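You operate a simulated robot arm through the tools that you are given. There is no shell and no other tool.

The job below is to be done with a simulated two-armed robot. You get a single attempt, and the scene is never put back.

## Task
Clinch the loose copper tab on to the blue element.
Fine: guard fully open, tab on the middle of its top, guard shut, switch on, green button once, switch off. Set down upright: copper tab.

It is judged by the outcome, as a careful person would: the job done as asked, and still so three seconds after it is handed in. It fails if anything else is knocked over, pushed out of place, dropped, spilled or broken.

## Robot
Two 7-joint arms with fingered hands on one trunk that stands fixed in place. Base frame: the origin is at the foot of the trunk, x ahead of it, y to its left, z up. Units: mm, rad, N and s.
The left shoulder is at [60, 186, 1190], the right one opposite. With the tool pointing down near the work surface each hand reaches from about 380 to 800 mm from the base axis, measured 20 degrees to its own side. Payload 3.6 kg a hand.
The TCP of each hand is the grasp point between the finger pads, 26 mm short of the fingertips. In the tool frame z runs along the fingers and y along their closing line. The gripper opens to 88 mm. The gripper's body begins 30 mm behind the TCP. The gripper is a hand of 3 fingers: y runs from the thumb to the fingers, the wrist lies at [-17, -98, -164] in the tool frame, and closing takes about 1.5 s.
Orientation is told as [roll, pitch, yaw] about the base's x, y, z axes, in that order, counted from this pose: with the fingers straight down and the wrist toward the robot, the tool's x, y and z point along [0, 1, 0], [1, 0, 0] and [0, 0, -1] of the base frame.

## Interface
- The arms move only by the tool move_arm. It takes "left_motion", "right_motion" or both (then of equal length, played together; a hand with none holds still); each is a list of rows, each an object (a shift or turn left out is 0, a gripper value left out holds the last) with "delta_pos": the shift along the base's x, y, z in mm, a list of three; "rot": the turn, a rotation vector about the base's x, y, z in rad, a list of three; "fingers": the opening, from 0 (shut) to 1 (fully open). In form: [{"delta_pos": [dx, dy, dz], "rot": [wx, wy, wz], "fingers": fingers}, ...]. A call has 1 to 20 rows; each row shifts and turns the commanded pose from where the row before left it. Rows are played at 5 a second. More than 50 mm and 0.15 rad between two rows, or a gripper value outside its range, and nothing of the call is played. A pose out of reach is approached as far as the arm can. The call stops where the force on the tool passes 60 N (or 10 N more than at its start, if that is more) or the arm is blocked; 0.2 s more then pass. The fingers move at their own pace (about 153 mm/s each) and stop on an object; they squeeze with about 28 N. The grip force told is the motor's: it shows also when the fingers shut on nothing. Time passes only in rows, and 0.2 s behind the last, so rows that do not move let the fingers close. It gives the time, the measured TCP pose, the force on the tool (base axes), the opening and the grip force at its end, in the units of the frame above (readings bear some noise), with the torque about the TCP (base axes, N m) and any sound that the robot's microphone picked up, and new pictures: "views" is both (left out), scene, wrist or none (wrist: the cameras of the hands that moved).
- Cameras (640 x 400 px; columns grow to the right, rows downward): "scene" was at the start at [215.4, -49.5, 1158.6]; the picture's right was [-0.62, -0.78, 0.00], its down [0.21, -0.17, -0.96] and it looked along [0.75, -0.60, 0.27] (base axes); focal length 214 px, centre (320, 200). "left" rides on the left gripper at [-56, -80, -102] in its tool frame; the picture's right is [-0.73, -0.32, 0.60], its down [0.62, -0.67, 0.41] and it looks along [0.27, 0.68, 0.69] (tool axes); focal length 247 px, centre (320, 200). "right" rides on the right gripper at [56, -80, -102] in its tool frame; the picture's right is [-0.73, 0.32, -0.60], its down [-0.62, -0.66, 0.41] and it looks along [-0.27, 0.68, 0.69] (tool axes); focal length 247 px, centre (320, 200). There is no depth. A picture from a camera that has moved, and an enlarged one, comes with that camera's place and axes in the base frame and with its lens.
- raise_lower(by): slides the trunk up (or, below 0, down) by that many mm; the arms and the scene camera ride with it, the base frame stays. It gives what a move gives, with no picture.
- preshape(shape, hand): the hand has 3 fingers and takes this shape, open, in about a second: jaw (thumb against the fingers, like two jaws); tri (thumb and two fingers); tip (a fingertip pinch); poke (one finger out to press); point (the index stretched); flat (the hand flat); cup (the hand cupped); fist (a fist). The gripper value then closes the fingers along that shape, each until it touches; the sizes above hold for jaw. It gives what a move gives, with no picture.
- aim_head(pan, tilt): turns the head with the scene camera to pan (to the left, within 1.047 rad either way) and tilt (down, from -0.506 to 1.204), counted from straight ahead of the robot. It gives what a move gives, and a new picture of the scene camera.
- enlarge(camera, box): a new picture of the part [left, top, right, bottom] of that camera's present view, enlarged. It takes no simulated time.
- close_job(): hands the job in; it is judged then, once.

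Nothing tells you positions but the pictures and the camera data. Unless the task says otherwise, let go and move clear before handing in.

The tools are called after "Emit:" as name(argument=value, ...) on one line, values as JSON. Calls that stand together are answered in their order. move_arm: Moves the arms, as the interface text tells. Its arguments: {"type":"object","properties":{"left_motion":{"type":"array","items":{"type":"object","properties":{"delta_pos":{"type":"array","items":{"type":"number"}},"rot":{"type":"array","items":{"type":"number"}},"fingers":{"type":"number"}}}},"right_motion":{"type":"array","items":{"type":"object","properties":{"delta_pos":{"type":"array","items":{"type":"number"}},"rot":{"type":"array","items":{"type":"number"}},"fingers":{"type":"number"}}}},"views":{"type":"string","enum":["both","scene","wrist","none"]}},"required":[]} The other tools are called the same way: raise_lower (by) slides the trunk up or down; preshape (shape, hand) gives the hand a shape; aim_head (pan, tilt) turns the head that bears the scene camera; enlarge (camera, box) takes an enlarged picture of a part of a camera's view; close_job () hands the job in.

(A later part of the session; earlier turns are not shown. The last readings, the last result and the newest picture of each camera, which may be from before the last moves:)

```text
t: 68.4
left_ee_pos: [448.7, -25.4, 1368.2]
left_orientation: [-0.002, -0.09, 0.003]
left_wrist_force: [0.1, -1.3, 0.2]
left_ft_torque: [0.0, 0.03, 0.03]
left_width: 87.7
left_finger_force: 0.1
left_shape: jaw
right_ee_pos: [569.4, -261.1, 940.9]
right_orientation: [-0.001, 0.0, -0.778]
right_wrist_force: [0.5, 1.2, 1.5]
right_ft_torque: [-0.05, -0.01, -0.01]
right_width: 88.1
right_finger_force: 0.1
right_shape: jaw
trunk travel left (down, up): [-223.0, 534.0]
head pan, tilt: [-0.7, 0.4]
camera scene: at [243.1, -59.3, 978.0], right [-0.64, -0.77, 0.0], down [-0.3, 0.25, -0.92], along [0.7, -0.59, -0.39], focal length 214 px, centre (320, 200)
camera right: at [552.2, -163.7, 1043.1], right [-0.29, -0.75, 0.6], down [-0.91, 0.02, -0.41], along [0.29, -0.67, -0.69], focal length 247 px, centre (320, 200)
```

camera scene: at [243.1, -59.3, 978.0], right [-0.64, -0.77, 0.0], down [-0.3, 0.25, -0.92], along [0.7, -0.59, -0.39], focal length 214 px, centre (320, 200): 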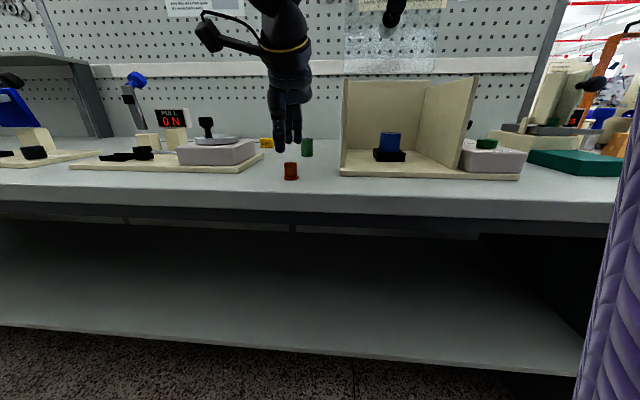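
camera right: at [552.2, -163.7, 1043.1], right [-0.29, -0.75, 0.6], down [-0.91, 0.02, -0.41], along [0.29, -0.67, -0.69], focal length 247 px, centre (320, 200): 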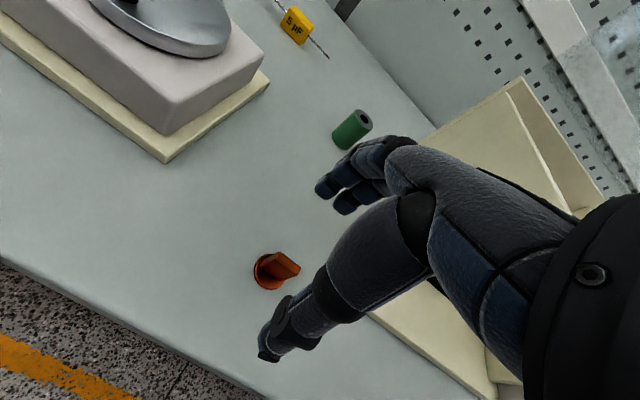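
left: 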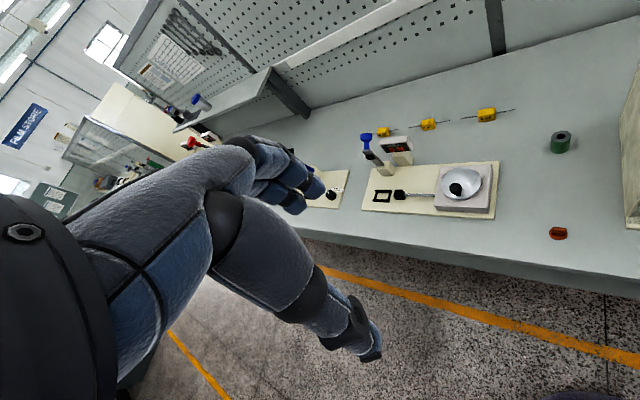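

Within range now, and the wrist view confirms the tab position. I'll descend to the grasp height.

Emit:
move_arm(right_motion=[{"delta_pos": [0.5, -1.5, -20]}, {"delta_pos": [0.4, -1.8, -17]}, {"delta_pos": [0, 0, -10]}, {"delta_pos": [0, 0, 0]}])

Emit:
enlarge(camera="scene", box=[250, 100, 350, 200])

Emit:
enlarge(camera="right", box=[220, 130, 400, 370])

```text
t: 69.4
left_ee_pos: [447.0, -25.3, 1368.8]
left_orientation: [-0.002, -0.09, 0.002]
left_wrist_force: [0.1, 0.8, 0.3]
left_ft_torque: [0.0, -0.01, 0.01]
left_width: 87.7
left_finger_force: 0.0
left_shape: jaw
right_ee_pos: [569.8, -265.7, 893.4]
right_orientation: [0.0, 0.001, -0.779]
right_wrist_force: [-0.1, 0.3, -0.3]
right_ft_torque: [0.01, 0.0, -0.03]
right_width: 87.8
right_finger_force: 0.2
right_shape: jaw
trunk travel left (down, up): [-223.0, 534.0]
head pan, tilt: [-0.7, 0.4]
camera scene: at [242.8, -59.2, 978.1], right [-0.64, -0.77, 0.0], down [-0.3, 0.25, -0.92], along [0.7, -0.59, -0.39], focal length 214 px, centre (320, 200)
camera right: at [552.1, -167.3, 995.8], right [-0.29, -0.75, 0.6], down [-0.91, 0.02, -0.41], along [0.29, -0.66, -0.69], focal length 247 px, centre (320, 200)
```

scene: 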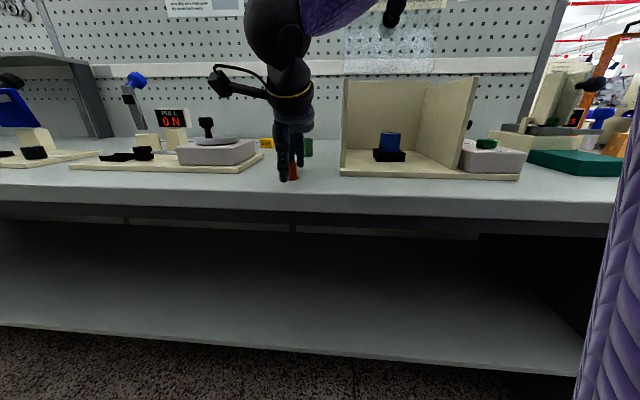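
right: 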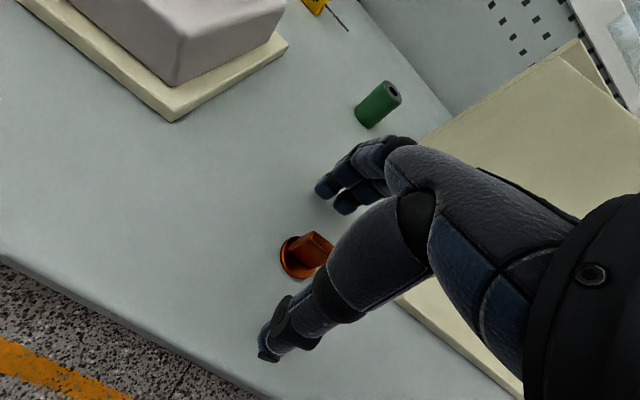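

```text
4.00 times, centred on (300, 150) of scene
camera zoom: at [242.8, -59.2, 978.1], right [-0.64, -0.77, 0.0], down [-0.3, 0.25, -0.92], along [0.7, -0.59, -0.39], focal length 858 px, centre (400, 400)
```

zoom: 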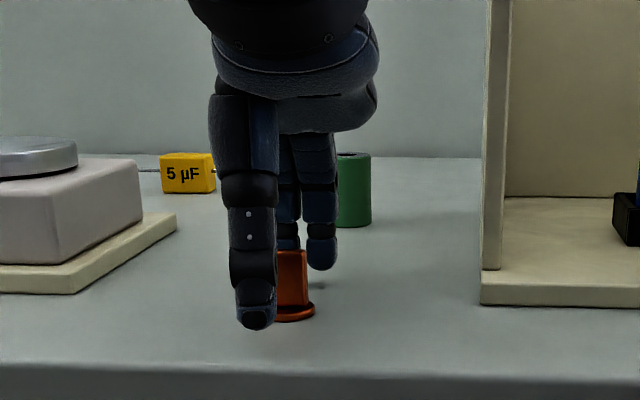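

```text
1.67 times, centred on (310, 250) of right
camera zoom: at [552.1, -167.3, 995.8], right [-0.29, -0.75, 0.6], down [-0.91, 0.02, -0.41], along [0.29, -0.66, -0.69], focal length 412 px, centre (337, 117)
```

zoom: 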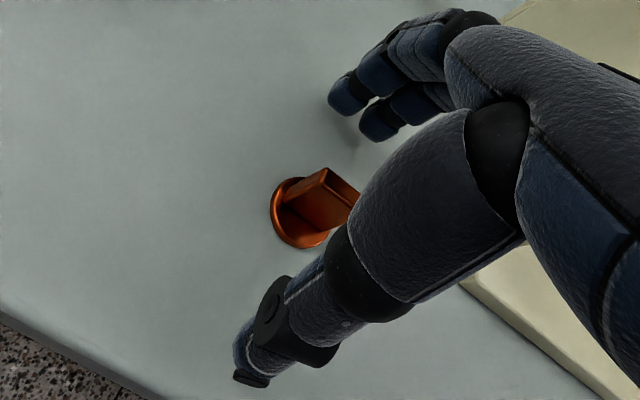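

The tab stands between the thumb and the two fingers, centred within a couple of millimetres. Closing now.

Emit:
move_arm(right_motion=[{"fingers": 0.5}, {"fingers": 0.3}, {"fingers": 0.15}, {"fingers": 0.0}, {"fingers": 0.0}, {"fingers": 0.0}, {"fingers": 0.0}, {"fingers": 0.0}])

Emit:
enlarge(camera="scene", box=[250, 100, 350, 200])

Emit:
enlarge(camera="right", box=[240, 170, 370, 330])

```text
t: 71.2
left_ee_pos: [447.9, -24.8, 1368.3]
left_orientation: [-0.001, -0.091, 0.002]
left_wrist_force: [1.5, -1.2, -0.4]
left_ft_torque: [-0.03, 0.0, -0.03]
left_width: 87.8
left_finger_force: 0.0
left_shape: jaw
right_ee_pos: [570.1, -264.5, 892.5]
right_orientation: [0.0, 0.001, -0.778]
right_wrist_force: [0.6, 0.2, 0.0]
right_ft_torque: [-0.02, 0.01, 0.0]
right_width: 2.2
right_finger_force: 28.3
right_shape: jaw
trunk travel left (down, up): [-223.0, 534.0]
head pan, tilt: [-0.7, 0.4]
camera scene: at [242.9, -59.3, 978.1], right [-0.64, -0.77, 0.0], down [-0.3, 0.25, -0.92], along [0.7, -0.59, -0.39], focal length 214 px, centre (320, 200)
camera right: at [552.1, -167.3, 995.9], right [-0.29, -0.75, 0.6], down [-0.91, 0.02, -0.41], along [0.29, -0.66, -0.69], focal length 247 px, centre (320, 200)
```

scene: 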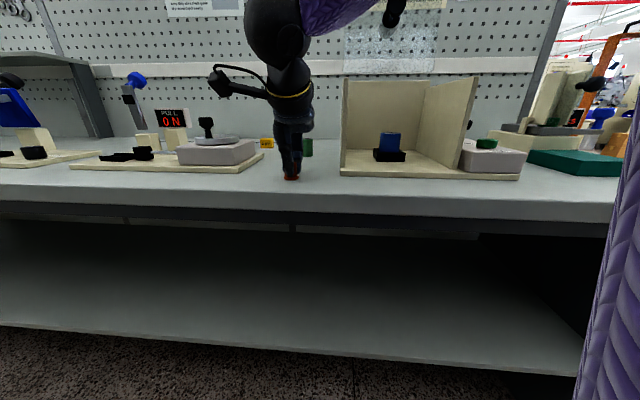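
right: 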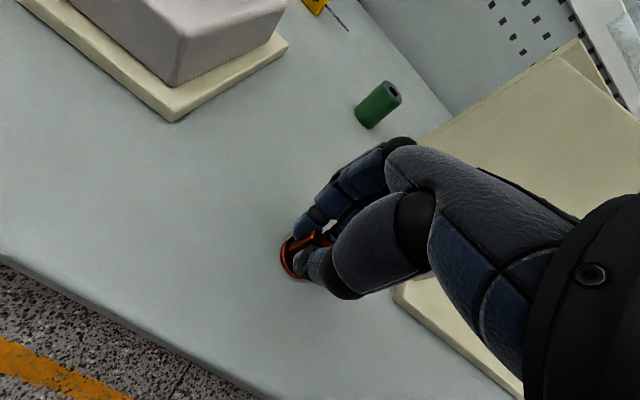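

```text
4.00 times, centred on (300, 150) of scene
camera zoom: at [242.9, -59.3, 978.1], right [-0.64, -0.77, 0.0], down [-0.3, 0.25, -0.92], along [0.7, -0.59, -0.39], focal length 858 px, centre (400, 400)
```

zoom: 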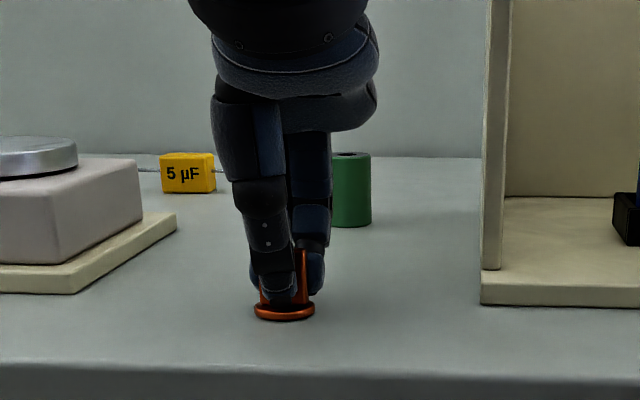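

```text
2.50 times, centred on (305, 250) of right
camera zoom: at [552.1, -167.3, 995.9], right [-0.29, -0.75, 0.6], down [-0.91, 0.02, -0.41], along [0.29, -0.66, -0.69], focal length 617 px, centre (358, 75)
```

zoom: 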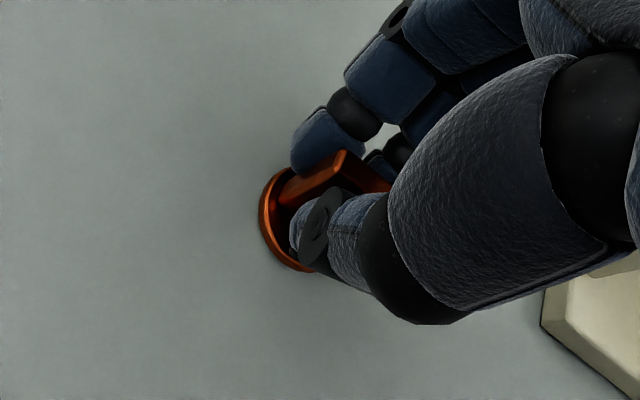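

The blade looks pinched between thumb and fingertips. I'll lift a little and check it comes along upright.

Emit:
move_arm(right_motion=[{"delta_pos": [0, 0, 10], "fingers": 0.0}, {"delta_pos": [0, 0, 20]}, {"delta_pos": [0, 0, 30]}, {"delta_pos": [0, 0, 30]}])

Emit:
enlarge(camera="scene", box=[250, 80, 350, 180])

Emit:
enlarge(camera="right", box=[240, 170, 370, 330])

```text
t: 72.2
left_ee_pos: [447.7, -26.2, 1368.5]
left_orientation: [-0.001, -0.091, 0.004]
left_wrist_force: [-0.4, 0.8, 0.3]
left_ft_torque: [0.0, 0.03, -0.01]
left_width: 88.1
left_finger_force: 0.0
left_shape: jaw
right_ee_pos: [569.4, -265.0, 980.3]
right_orientation: [0.0, 0.0, -0.777]
right_wrist_force: [0.3, -0.8, -1.6]
right_ft_torque: [0.02, -0.01, -0.02]
right_width: 2.0
right_finger_force: 27.9
right_shape: jaw
trunk travel left (down, up): [-223.0, 534.0]
head pan, tilt: [-0.7, 0.4]
camera scene: at [242.7, -59.2, 978.1], right [-0.64, -0.77, 0.0], down [-0.3, 0.25, -0.92], along [0.7, -0.59, -0.39], focal length 214 px, centre (320, 200)
camera right: at [553.3, -166.9, 1083.8], right [-0.29, -0.75, 0.6], down [-0.91, 0.02, -0.41], along [0.29, -0.66, -0.69], focal length 247 px, centre (320, 200)
```

scene: 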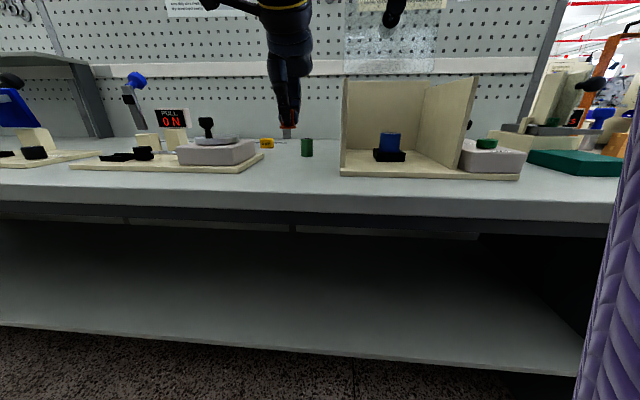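
right: 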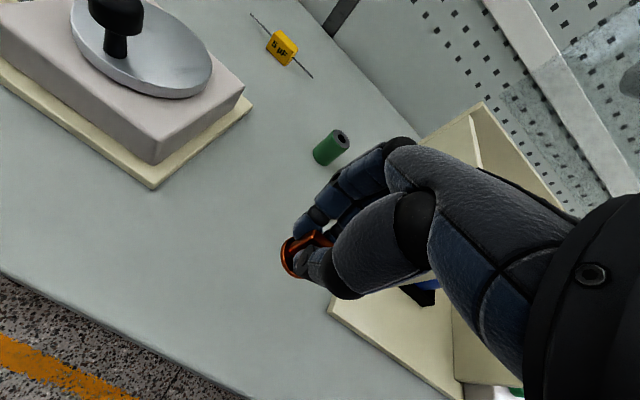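

```text
4.00 times, centred on (300, 130) of scene
camera zoom: at [242.7, -59.2, 978.1], right [-0.64, -0.77, 0.0], down [-0.3, 0.25, -0.92], along [0.7, -0.59, -0.39], focal length 858 px, centre (400, 480)
```

zoom: 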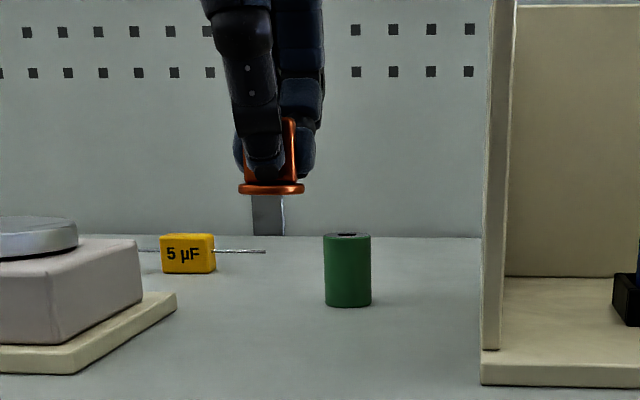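

```text
2.50 times, centred on (305, 250) of right
camera zoom: at [553.3, -166.9, 1083.8], right [-0.29, -0.75, 0.6], down [-0.91, 0.02, -0.41], along [0.29, -0.66, -0.69], focal length 617 px, centre (358, 75)
```

zoom: 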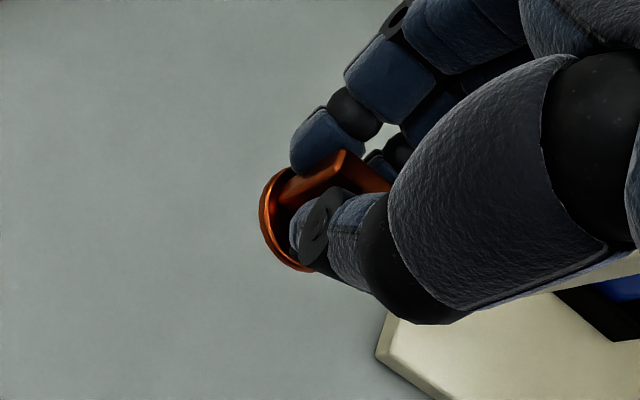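

The tab is held upright and firm, with its base about 33 mm below the grasp point. I'll carry it along in front of the box to the opening.

Emit:
move_arm(right_motion=[{"delta_pos": [-32, -24, 10], "fingers": 0.0}, {"delta_pos": [-32, -24, 10]}, {"delta_pos": [-33, -24, 10]}, {"delta_pos": [-33, -24, 5]}, {"delta_pos": [-33, -24, 0]}])

```text
t: 73.4
left_ee_pos: [445.9, -27.0, 1368.7]
left_orientation: [0.0, -0.093, 0.002]
left_wrist_force: [-0.3, -1.1, -0.5]
left_ft_torque: [-0.02, 0.0, 0.0]
left_width: 87.6
left_finger_force: 0.1
left_shape: jaw
right_ee_pos: [409.0, -386.9, 1017.8]
right_orientation: [0.001, 0.0, -0.778]
right_wrist_force: [-0.4, -0.1, -0.3]
right_ft_torque: [0.02, 0.03, -0.02]
right_width: 2.1
right_finger_force: 28.0
right_shape: jaw
trunk travel left (down, up): [-223.0, 534.0]
head pan, tilt: [-0.7, 0.4]
camera scene: at [242.3, -59.8, 978.2], right [-0.64, -0.77, 0.0], down [-0.3, 0.25, -0.92], along [0.7, -0.59, -0.39], focal length 214 px, centre (320, 200)
camera right: at [391.3, -289.3, 1120.1], right [-0.29, -0.75, 0.6], down [-0.91, 0.02, -0.41], along [0.29, -0.66, -0.69], focal length 247 px, centre (320, 200)
```

scene: 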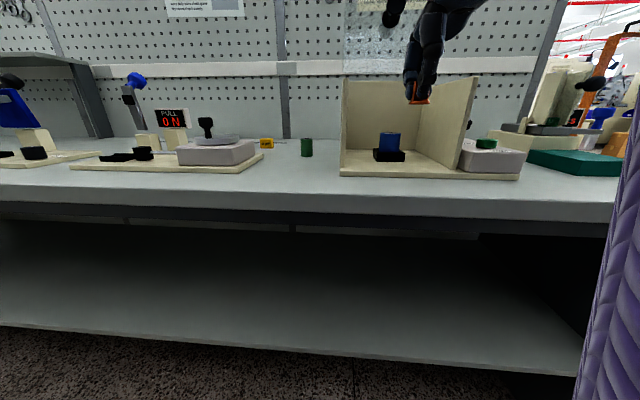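
right: 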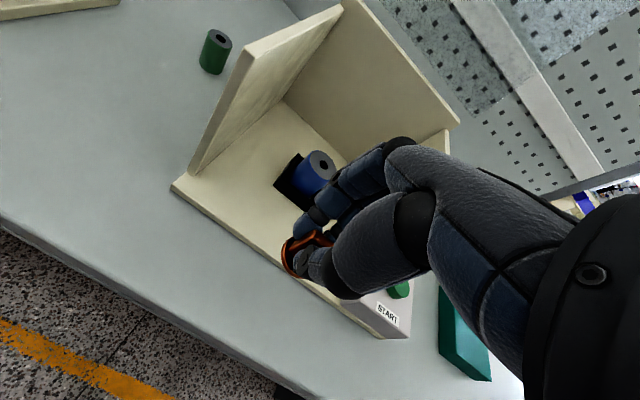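

In front of the opening and still holding. Now I'll go in above the blue element with about 40 mm clearance.

Emit:
move_arm(right_motion=[{"delta_pos": [28, -28, -3], "fingers": 0.0}, {"delta_pos": [28, -28, -5]}, {"delta_pos": [28, -28, -5]}, {"delta_pos": [28, -28, -5]}, {"delta_pos": [0, 0, 0]}])

Emit:
enlarge(camera="scene", box=[330, 60, 450, 180])

Emit:
enlarge(camera="right", box=[220, 170, 370, 350])

```text
t: 74.6
left_ee_pos: [447.6, -26.3, 1368.8]
left_orientation: [-0.002, -0.091, 0.003]
left_wrist_force: [-0.8, 0.5, -0.3]
left_ft_torque: [-0.01, 0.03, -0.02]
left_width: 87.7
left_finger_force: 0.1
left_shape: jaw
right_ee_pos: [519.0, -496.7, 1001.5]
right_orientation: [-0.001, 0.001, -0.777]
right_wrist_force: [0.0, -0.1, -0.2]
right_ft_torque: [0.01, -0.03, -0.02]
right_width: 2.1
right_finger_force: 27.7
right_shape: jaw
trunk travel left (down, up): [-223.0, 534.0]
head pan, tilt: [-0.7, 0.4]
camera scene: at [242.7, -59.3, 978.2], right [-0.64, -0.77, 0.0], down [-0.3, 0.25, -0.92], along [0.7, -0.59, -0.39], focal length 214 px, centre (320, 200)
camera right: at [502.1, -398.2, 1103.8], right [-0.29, -0.75, 0.6], down [-0.91, 0.02, -0.41], along [0.29, -0.66, -0.69], focal length 247 px, centre (320, 200)
```

scene: 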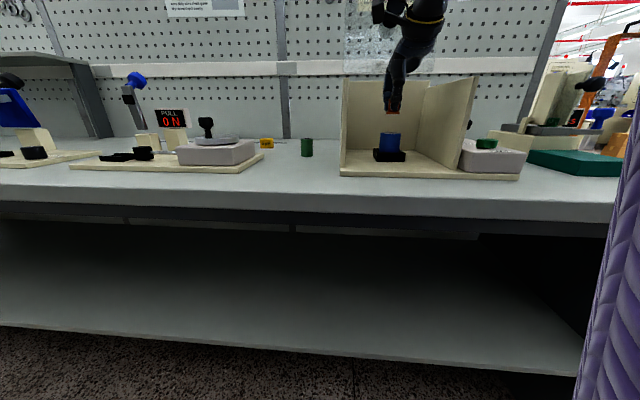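
right: 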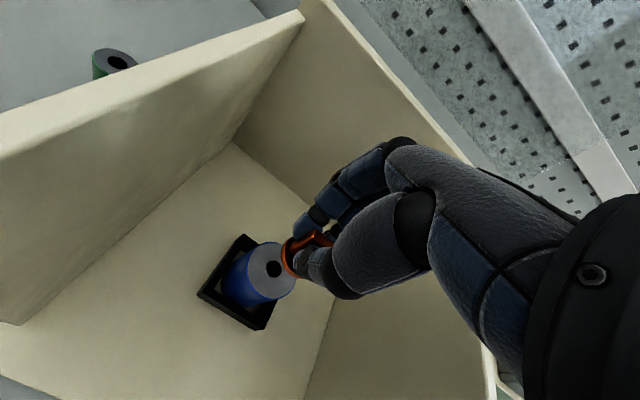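

```text
3.33 times, centred on (390, 120) of scene
camera zoom: at [242.7, -59.3, 978.2], right [-0.64, -0.77, 0.0], down [-0.3, 0.25, -0.92], along [0.7, -0.59, -0.39], focal length 715 px, centre (87, 467)
```

zoom: 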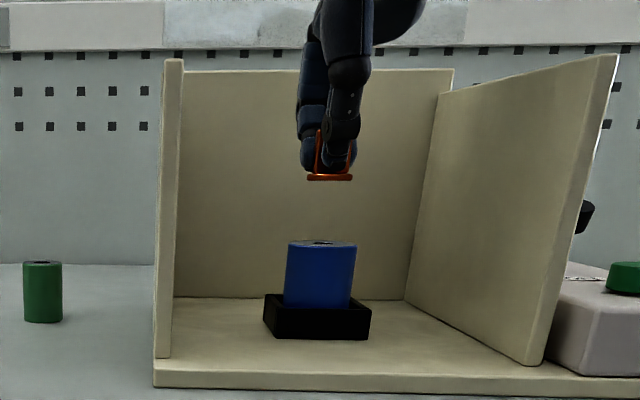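

```text
2.22 times, centred on (295, 260) of right
camera zoom: at [502.1, -398.2, 1103.8], right [-0.29, -0.75, 0.6], down [-0.91, 0.02, -0.41], along [0.29, -0.66, -0.69], focal length 549 px, centre (376, 67)
```

zoom: 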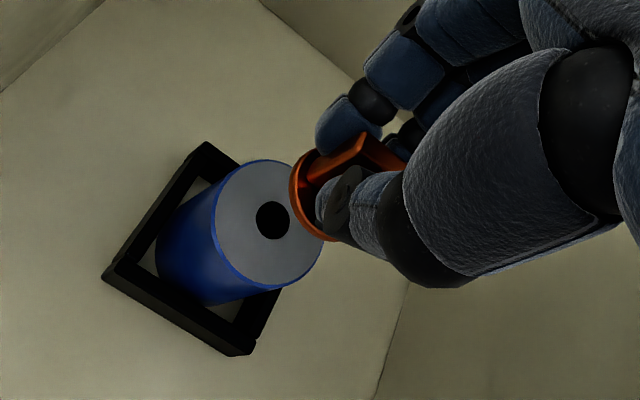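

The tab hangs over the element, and the two views put it within about 2–3 mm of centre. I'll shift slightly, come down to a few millimetres above the top and check again.

Emit:
move_arm(right_motion=[{"delta_pos": [1.5, -2, -12], "fingers": 0.0}, {"delta_pos": [0, 0, -12]}, {"delta_pos": [0, 0, -8]}, {"delta_pos": [0, 0, 0]}])

Emit:
enlarge(camera="scene", box=[360, 90, 420, 170])

Emit:
enlarge(camera="right", box=[220, 170, 370, 350])

```text
t: 75.6
left_ee_pos: [447.8, -26.0, 1367.8]
left_orientation: [-0.002, -0.089, 0.002]
left_wrist_force: [0.2, -0.1, -0.4]
left_ft_torque: [-0.02, -0.01, 0.01]
left_width: 87.6
left_finger_force: 0.2
left_shape: jaw
right_ee_pos: [522.1, -496.5, 968.5]
right_orientation: [-0.001, 0.001, -0.779]
right_wrist_force: [0.8, 0.2, -0.7]
right_ft_torque: [0.0, 0.0, 0.01]
right_width: 2.1
right_finger_force: 27.8
right_shape: jaw
trunk travel left (down, up): [-223.0, 534.0]
head pan, tilt: [-0.7, 0.4]
camera scene: at [242.8, -59.3, 978.1], right [-0.64, -0.77, 0.0], down [-0.3, 0.25, -0.92], along [0.7, -0.59, -0.39], focal length 214 px, centre (320, 200)
camera right: at [504.4, -399.6, 1070.5], right [-0.29, -0.75, 0.6], down [-0.91, 0.02, -0.41], along [0.29, -0.66, -0.69], focal length 247 px, centre (320, 200)
```

scene: 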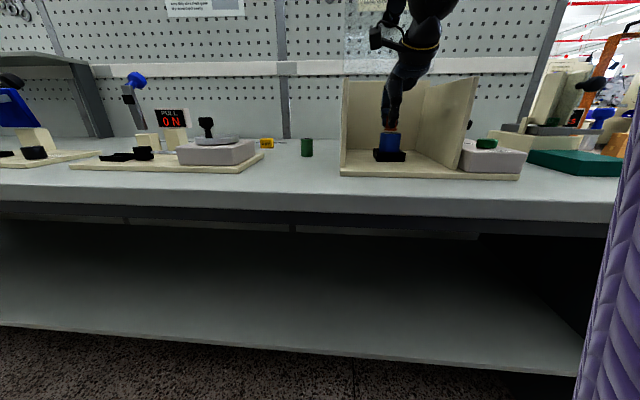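
right: 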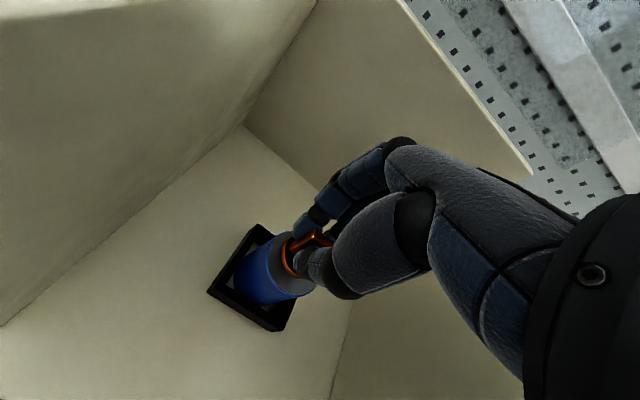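

```text
5.00 times, centred on (390, 130) of scene
camera zoom: at [242.8, -59.3, 978.1], right [-0.64, -0.77, 0.0], down [-0.3, 0.25, -0.92], along [0.7, -0.59, -0.39], focal length 1072 px, centre (-30, 550)
```

zoom: 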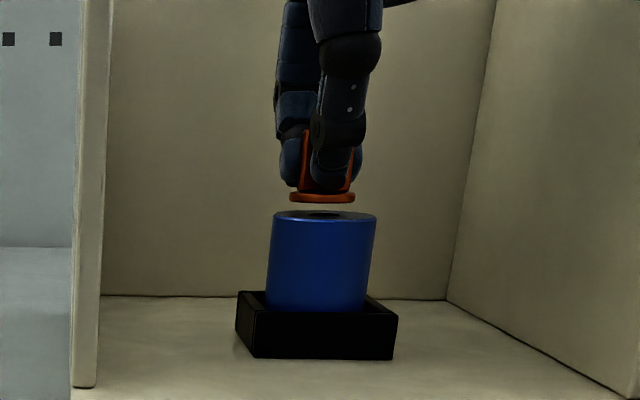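

```text
2.22 times, centred on (295, 260) of right
camera zoom: at [504.4, -399.6, 1070.5], right [-0.29, -0.75, 0.6], down [-0.91, 0.02, -0.41], along [0.29, -0.66, -0.69], focal length 549 px, centre (376, 67)
```

zoom: 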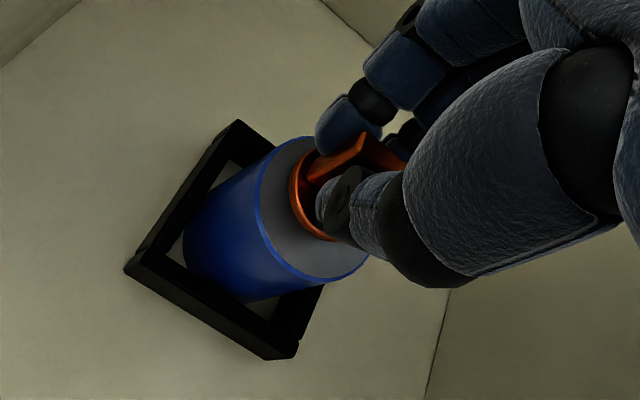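

The tab is about 6 mm above the element and 3 mm off in x by both views. I'll correct that and lower the last few millimetres gently.

Emit:
move_arm(right_motion=[{"delta_pos": [-3, 0, 0], "fingers": 0.0}, {"delta_pos": [0, 0, -2]}, {"delta_pos": [0, 0, -1.5]}, {"delta_pos": [0, 0, 0]}])

Emit:
enlarge(camera="scene", box=[360, 90, 420, 170])

Emit:
enlarge(camera="right", box=[220, 170, 370, 350])

```text
t: 76.6
left_ee_pos: [446.6, -25.8, 1368.8]
left_orientation: [-0.003, -0.091, 0.002]
left_wrist_force: [-0.5, -0.8, 0.4]
left_ft_torque: [-0.01, 0.01, 0.01]
left_width: 87.7
left_finger_force: 0.0
left_shape: jaw
right_ee_pos: [519.8, -498.6, 963.2]
right_orientation: [0.0, 0.0, -0.778]
right_wrist_force: [0.0, -0.3, -0.1]
right_ft_torque: [-0.01, 0.0, 0.02]
right_width: 2.0
right_finger_force: 27.9
right_shape: jaw
trunk travel left (down, up): [-223.0, 534.0]
head pan, tilt: [-0.7, 0.4]
camera scene: at [242.9, -59.3, 978.1], right [-0.64, -0.77, 0.0], down [-0.3, 0.25, -0.92], along [0.7, -0.59, -0.39], focal length 214 px, centre (320, 200)
camera right: at [502.0, -401.3, 1066.1], right [-0.29, -0.75, 0.6], down [-0.91, 0.02, -0.41], along [0.29, -0.66, -0.69], focal length 247 px, centre (320, 200)
```

scene: 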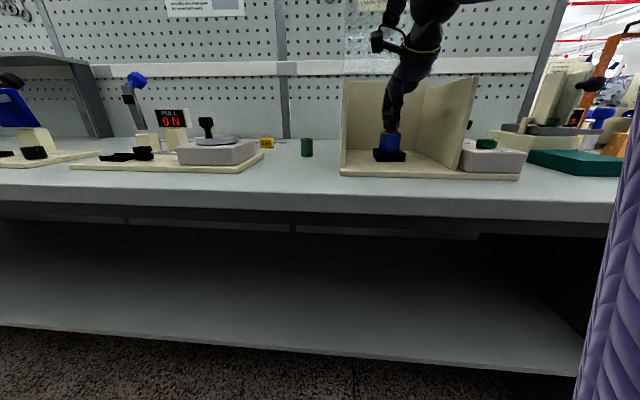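
right: 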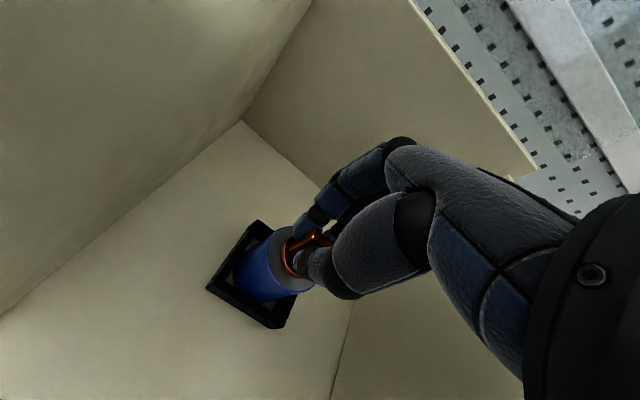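

```text
5.00 times, centred on (390, 130) of scene
camera zoom: at [242.9, -59.3, 978.1], right [-0.64, -0.77, 0.0], down [-0.3, 0.25, -0.92], along [0.7, -0.59, -0.39], focal length 1072 px, centre (-30, 550)
```

zoom: 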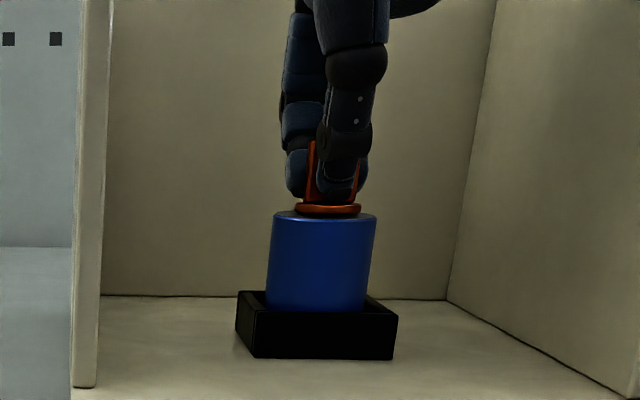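

```text
2.22 times, centred on (295, 260) of right
camera zoom: at [502.0, -401.3, 1066.1], right [-0.29, -0.75, 0.6], down [-0.91, 0.02, -0.41], along [0.29, -0.66, -0.69], focal length 549 px, centre (376, 67)
```

zoom: 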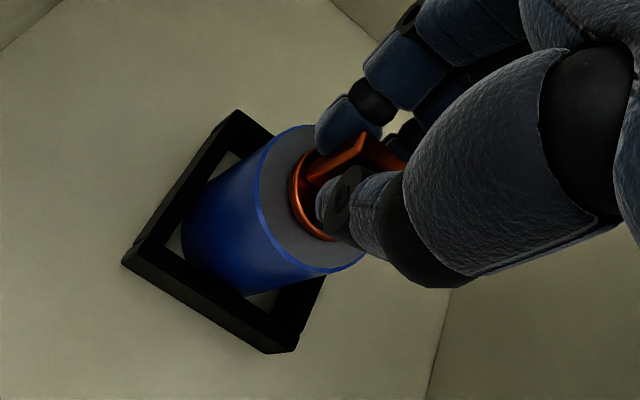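

Both views now agree to within 1–2 mm. I'll make a final 1 mm correction and lower until light contact.

Emit:
move_arm(right_motion=[{"delta_pos": [0.4, 1.0, 0], "fingers": 0.0}, {"delta_pos": [0, 0, -1.5]}, {"delta_pos": [0, 0, -0.8]}, {"delta_pos": [0, 0, 0]}], views="none")

Emit:
enlarge(camera="scene", box=[370, 110, 410, 160])

```text
t: 77.6
left_ee_pos: [447.5, -25.5, 1368.5]
left_orientation: [0.0, -0.091, 0.004]
left_wrist_force: [-0.9, 0.5, 0.0]
left_ft_torque: [0.0, -0.01, 0.0]
left_width: 87.7
left_finger_force: 0.1
left_shape: jaw
right_ee_pos: [519.4, -498.1, 962.1]
right_orientation: [-0.002, -0.002, -0.778]
right_wrist_force: [0.3, 1.0, 4.6]
right_ft_torque: [0.01, -0.04, -0.04]
right_width: 2.4
right_finger_force: 27.7
right_shape: jaw
trunk travel left (down, up): [-223.0, 534.0]
head pan, tilt: [-0.7, 0.4]
```

```text
8.00 times, centred on (390, 135) of scene
camera zoom: at [242.7, -59.0, 978.2], right [-0.64, -0.77, 0.0], down [-0.3, 0.25, -0.92], along [0.7, -0.59, -0.39], focal length 1716 px, centre (-240, 720)
```

zoom: 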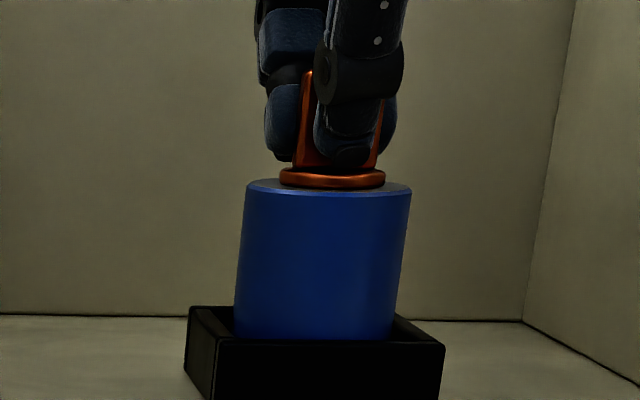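

Light contact of about 5 N, and the flange sits flat and central on the element. I'll release gently.

Emit:
move_arm(right_motion=[{"delta_pos": [0, 0, 0.5], "fingers": 0.05}, {"fingers": 0.12}, {"fingers": 0.2}, {"fingers": 0.35}, {"fingers": 0.5}, {"fingers": 0.6}])

Emit:
enlarge(camera="scene", box=[370, 110, 410, 160])

Emit:
enlarge(camera="right", box=[220, 170, 370, 350])

```text
t: 79.0
left_ee_pos: [447.1, -25.3, 1368.3]
left_orientation: [-0.002, -0.092, 0.002]
left_wrist_force: [-0.2, -0.1, 0.7]
left_ft_torque: [0.07, 0.0, -0.01]
left_width: 87.7
left_finger_force: 0.1
left_shape: jaw
right_ee_pos: [518.2, -498.0, 962.2]
right_orientation: [-0.001, -0.001, -0.78]
right_wrist_force: [0.6, -0.3, 0.2]
right_ft_torque: [-0.02, 0.02, -0.01]
right_width: 52.4
right_finger_force: 0.0
right_shape: jaw
trunk travel left (down, up): [-223.0, 534.0]
head pan, tilt: [-0.7, 0.4]
camera scene: at [242.9, -59.3, 978.1], right [-0.64, -0.77, 0.0], down [-0.3, 0.25, -0.92], along [0.7, -0.59, -0.39], focal length 214 px, centre (320, 200)
camera right: at [501.0, -400.7, 1065.0], right [-0.29, -0.75, 0.6], down [-0.91, 0.02, -0.41], along [0.29, -0.66, -0.69], focal length 247 px, centre (320, 200)
```

scene: 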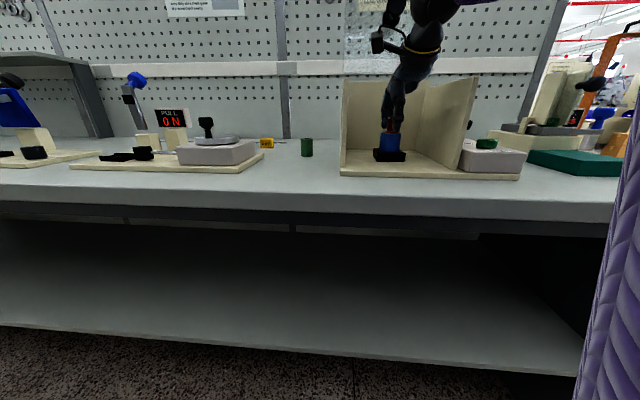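
right: 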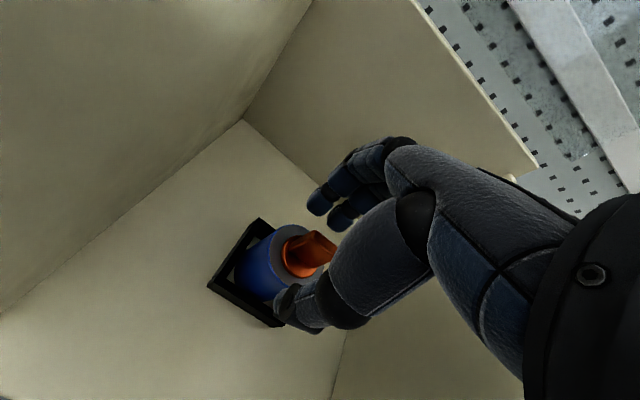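

```text
8.00 times, centred on (390, 135) of scene
camera zoom: at [242.9, -59.3, 978.1], right [-0.64, -0.77, 0.0], down [-0.3, 0.25, -0.92], along [0.7, -0.59, -0.39], focal length 1716 px, centre (-240, 720)
```

zoom: 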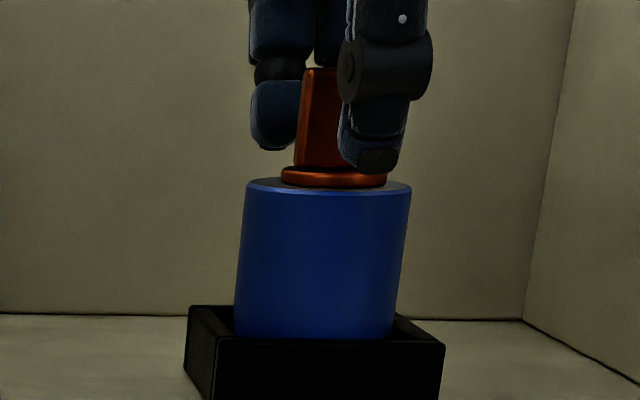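

```text
2.22 times, centred on (295, 260) of right
camera zoom: at [501.0, -400.7, 1065.0], right [-0.29, -0.75, 0.6], down [-0.91, 0.02, -0.41], along [0.29, -0.66, -0.69], focal length 549 px, centre (376, 67)
```

zoom: 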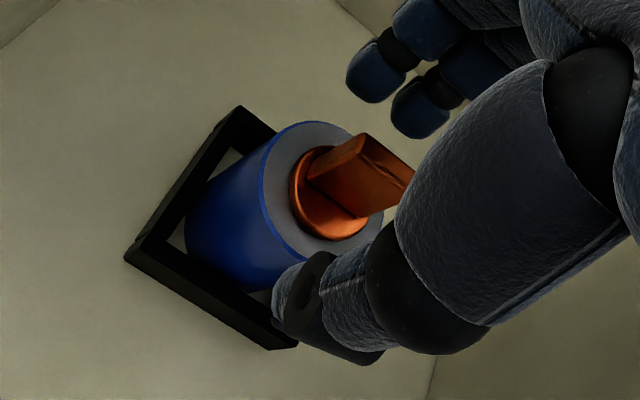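

The tab stands upright and centred on the element. I'll raise the hand clear of the blade, then back out of the box.

Emit:
move_arm(right_motion=[{"delta_pos": [0, 0, 12], "fingers": 0.7}, {"delta_pos": [0, 0, 18], "fingers": 0.8}, {"delta_pos": [0, 0, 20]}, {"delta_pos": [-10, 10, 10]}, {"delta_pos": [-28, 28, 0]}, {"delta_pos": [-30, 30, 0]}, {"delta_pos": [-30, 30, 0]}, {"delta_pos": [-15, 15, 0]}])

Emit:
enlarge(camera="scene", box=[370, 110, 410, 160])

Emit:
enlarge(camera="right", box=[200, 60, 360, 260])

```text
t: 80.8
left_ee_pos: [447.9, -26.2, 1368.4]
left_orientation: [-0.003, -0.091, 0.003]
left_wrist_force: [0.2, 0.2, 0.5]
left_ft_torque: [-0.01, -0.03, 0.02]
left_width: 87.6
left_finger_force: 0.1
left_shape: jaw
right_ee_pos: [406.2, -384.1, 1023.7]
right_orientation: [-0.001, 0.001, -0.779]
right_wrist_force: [-0.1, -0.1, 0.1]
right_ft_torque: [-0.02, 0.0, -0.02]
right_width: 70.3
right_finger_force: 0.0
right_shape: jaw
trunk travel left (down, up): [-223.0, 534.0]
head pan, tilt: [-0.7, 0.4]
camera scene: at [242.8, -59.3, 978.1], right [-0.64, -0.77, 0.0], down [-0.3, 0.25, -0.92], along [0.7, -0.59, -0.39], focal length 214 px, centre (320, 200)
camera right: at [388.8, -285.7, 1125.5], right [-0.29, -0.75, 0.6], down [-0.91, 0.02, -0.41], along [0.29, -0.67, -0.69], focal length 247 px, centre (320, 200)
```

scene: 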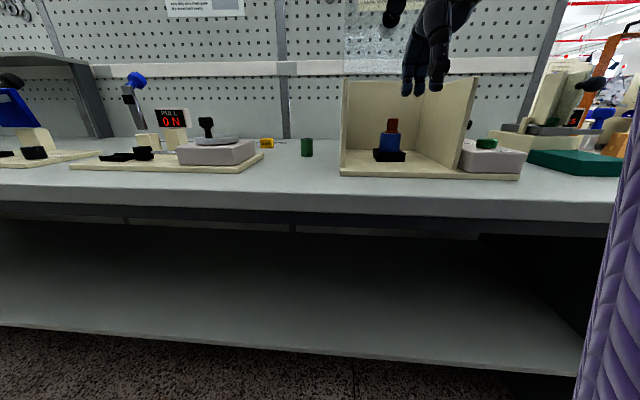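
right: 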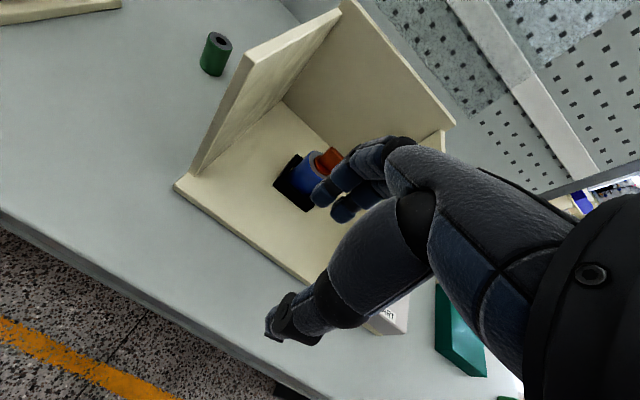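

```text
8.00 times, centred on (390, 135) of scene
camera zoom: at [242.8, -59.3, 978.1], right [-0.64, -0.77, 0.0], down [-0.3, 0.25, -0.92], along [0.7, -0.59, -0.39], focal length 1716 px, centre (-240, 720)
```

zoom: 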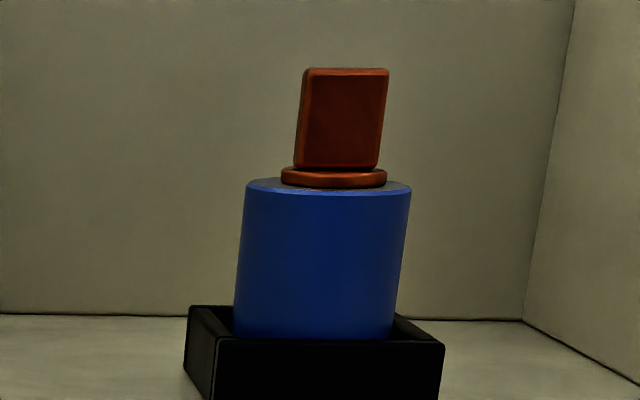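

```text
2.00 times, centred on (280, 160) of right
camera zoom: at [388.8, -285.7, 1125.5], right [-0.29, -0.75, 0.6], down [-0.91, 0.02, -0.41], along [0.29, -0.67, -0.69], focal length 494 px, centre (400, 280)
```

zoom: 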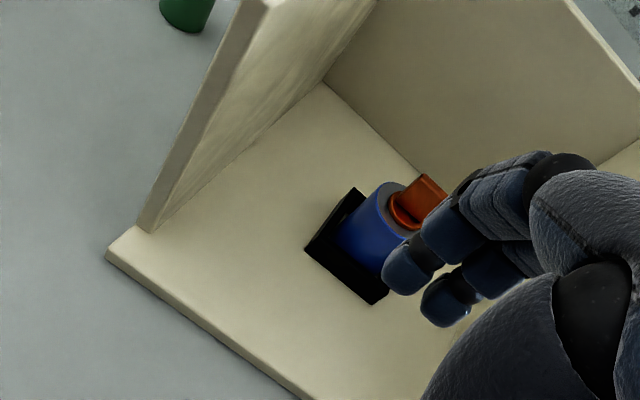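

The tab is upright and centred (within about 1 mm). Next comes closing the guard. Its knob now points up near (605, -583, 1323), so I'll take it from above with the fingers pointing down and rotate the hand with it. First I'll raise the trunk and have a look.

Emit:
raise_lower(by=310)

Emit:
aim_head(pan=-0.75, tilt=0.35)

```text
t: 83.8
left_ee_pos: [447.6, -25.6, 1678.2]
left_orientation: [-0.002, -0.089, 0.004]
left_wrist_force: [0.0, 0.6, 0.3]
left_ft_torque: [0.0, -0.01, 0.0]
left_width: 87.9
left_finger_force: 0.1
left_shape: jaw
right_ee_pos: [406.2, -385.1, 1331.8]
right_orientation: [-0.001, 0.001, -0.778]
right_wrist_force: [-0.4, 0.0, -0.9]
right_ft_torque: [-0.04, 0.04, 0.01]
right_width: 70.4
right_finger_force: 0.1
right_shape: jaw
trunk travel left (down, up): [-533.0, 224.0]
head pan, tilt: [-0.7, 0.4]
```

```text
t: 84.5
left_ee_pos: [447.4, -25.3, 1677.9]
left_orientation: [0.0, -0.091, 0.003]
left_wrist_force: [0.1, 0.2, 0.1]
left_ft_torque: [0.05, 0.0, 0.01]
left_width: 87.6
left_finger_force: 0.0
left_shape: jaw
right_ee_pos: [405.6, -386.0, 1332.1]
right_orientation: [-0.001, 0.002, -0.779]
right_wrist_force: [-0.4, 0.1, 0.1]
right_ft_torque: [-0.02, 0.01, 0.05]
right_width: 70.3
right_finger_force: 0.1
right_shape: jaw
trunk travel left (down, up): [-533.0, 224.0]
head pan, tilt: [-0.75, 0.351]
camera scene: at [202.8, -63.2, 1313.1], right [-0.68, -0.73, 0.0], down [-0.25, 0.23, -0.94], along [0.69, -0.64, -0.34], focal length 214 px, centre (320, 200)
```

scene: 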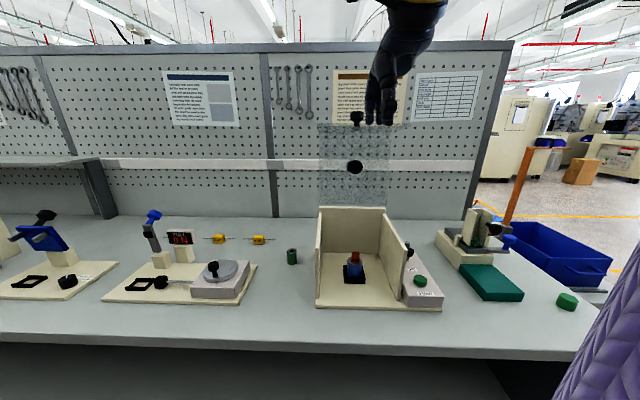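

Emit:
enlarge(camera="scene", box=[310, 90, 410, 220])

Emit:
enlarge(camera="right", box=[300, 0, 640, 200])

Emit:
enlarge(camera="right", box=[0, 0, 640, 400])

```text
3.08 times, centred on (360, 155) of scene
camera zoom: at [202.8, -63.2, 1313.1], right [-0.68, -0.73, 0.0], down [-0.25, 0.23, -0.94], along [0.69, -0.64, -0.34], focal length 660 px, centre (197, 338)
```

zoom: 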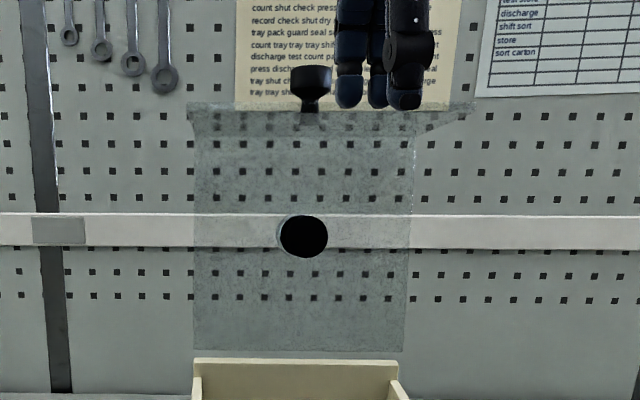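

```text
1.88 times, centred on (470, 100) of right
camera zoom: at [388.1, -287.9, 1434.9], right [-0.29, -0.75, 0.6], down [-0.91, 0.02, -0.41], along [0.29, -0.66, -0.69], focal length 465 px, centre (38, 388)
```

zoom: 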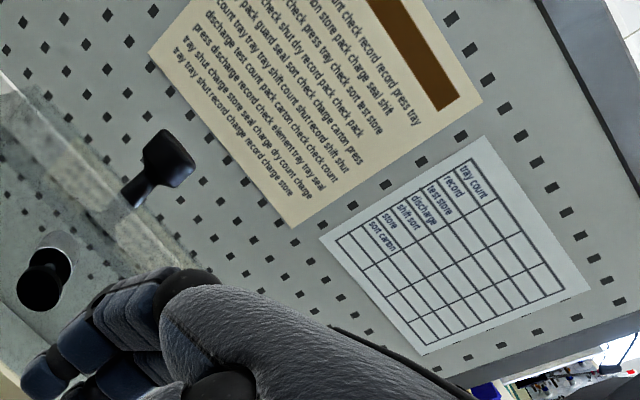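

```text
1.00 times, centred on (320, 200) of right (not enlarged: the box is as wide or as high as the picture)
camera zoom: at [388.1, -287.9, 1434.9], right [-0.29, -0.75, 0.6], down [-0.91, 0.02, -0.41], along [0.29, -0.66, -0.69], focal length 247 px, centre (320, 200)
```

zoom: 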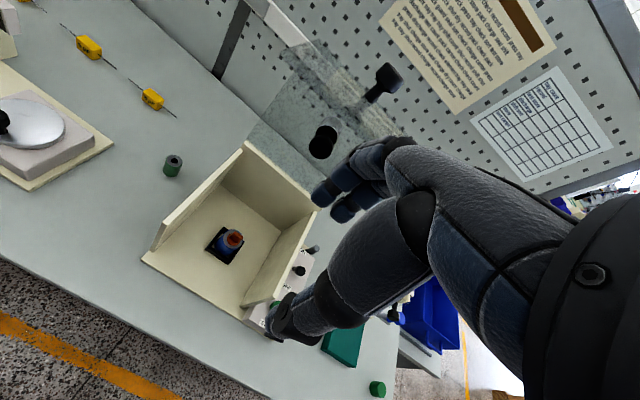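

The knob is at about (618, -596, 1326). I'll open fully, rise above it, and move in over the knob in checked steps.

Emit:
move_arm(right_motion=[{"delta_pos": [0, 0, 22], "fingers": 1.0}, {"delta_pos": [0, 0, 22]}, {"delta_pos": [30, -30, 0]}, {"delta_pos": [30, -30, 0]}, {"delta_pos": [30, -30, 0]}, {"delta_pos": [30, -30, 0]}])

Emit:
enlarge(camera="scene", box=[310, 40, 430, 160])

```text
t: 85.9
left_ee_pos: [449.9, -28.4, 1679.1]
left_orientation: [0.0, -0.091, 0.002]
left_wrist_force: [0.7, -0.5, -0.5]
left_ft_torque: [0.04, 0.01, -0.03]
left_width: 87.8
left_finger_force: 0.1
left_shape: jaw
right_ee_pos: [526.6, -510.1, 1378.2]
right_orientation: [-0.001, 0.001, -0.779]
right_wrist_force: [0.7, -0.4, 0.0]
right_ft_torque: [0.02, 0.02, 0.02]
right_width: 87.6
right_finger_force: 0.2
right_shape: jaw
trunk travel left (down, up): [-533.0, 224.0]
head pan, tilt: [-0.75, 0.351]
camera scene: at [203.8, -63.9, 1312.9], right [-0.68, -0.73, 0.0], down [-0.25, 0.23, -0.94], along [0.69, -0.64, -0.34], focal length 214 px, centre (320, 200)
camera right: at [510.1, -412.6, 1480.3], right [-0.29, -0.75, 0.6], down [-0.91, 0.02, -0.41], along [0.29, -0.66, -0.69], focal length 247 px, centre (320, 200)
```

scene: 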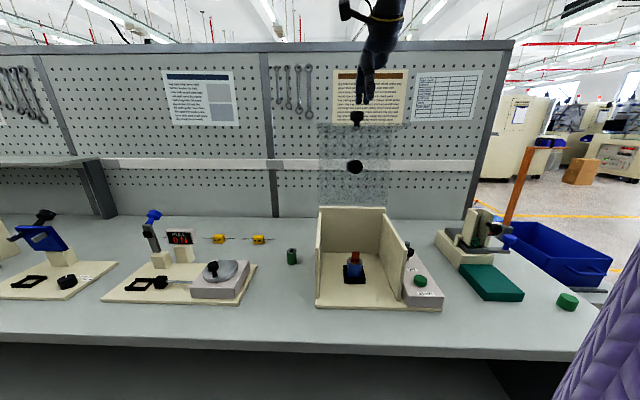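
right: 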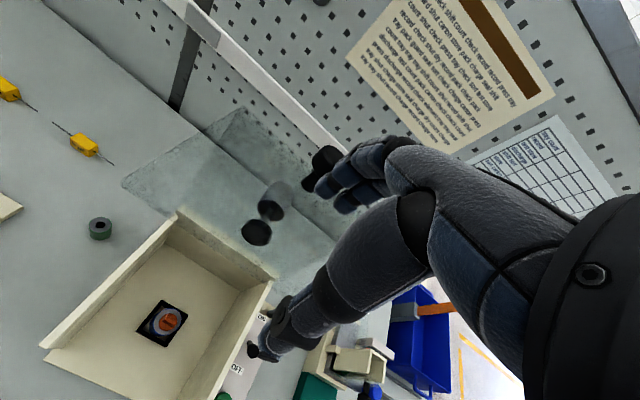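

```text
3.33 times, centred on (370, 100) of scene
camera zoom: at [203.8, -63.9, 1312.9], right [-0.68, -0.73, 0.0], down [-0.25, 0.23, -0.94], along [0.69, -0.64, -0.34], focal length 715 px, centre (153, 533)
```

zoom: 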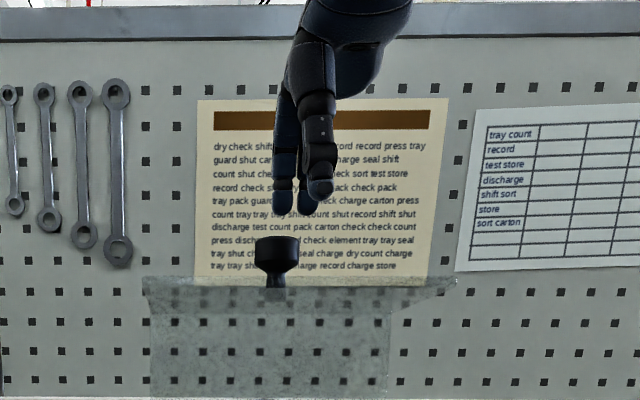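

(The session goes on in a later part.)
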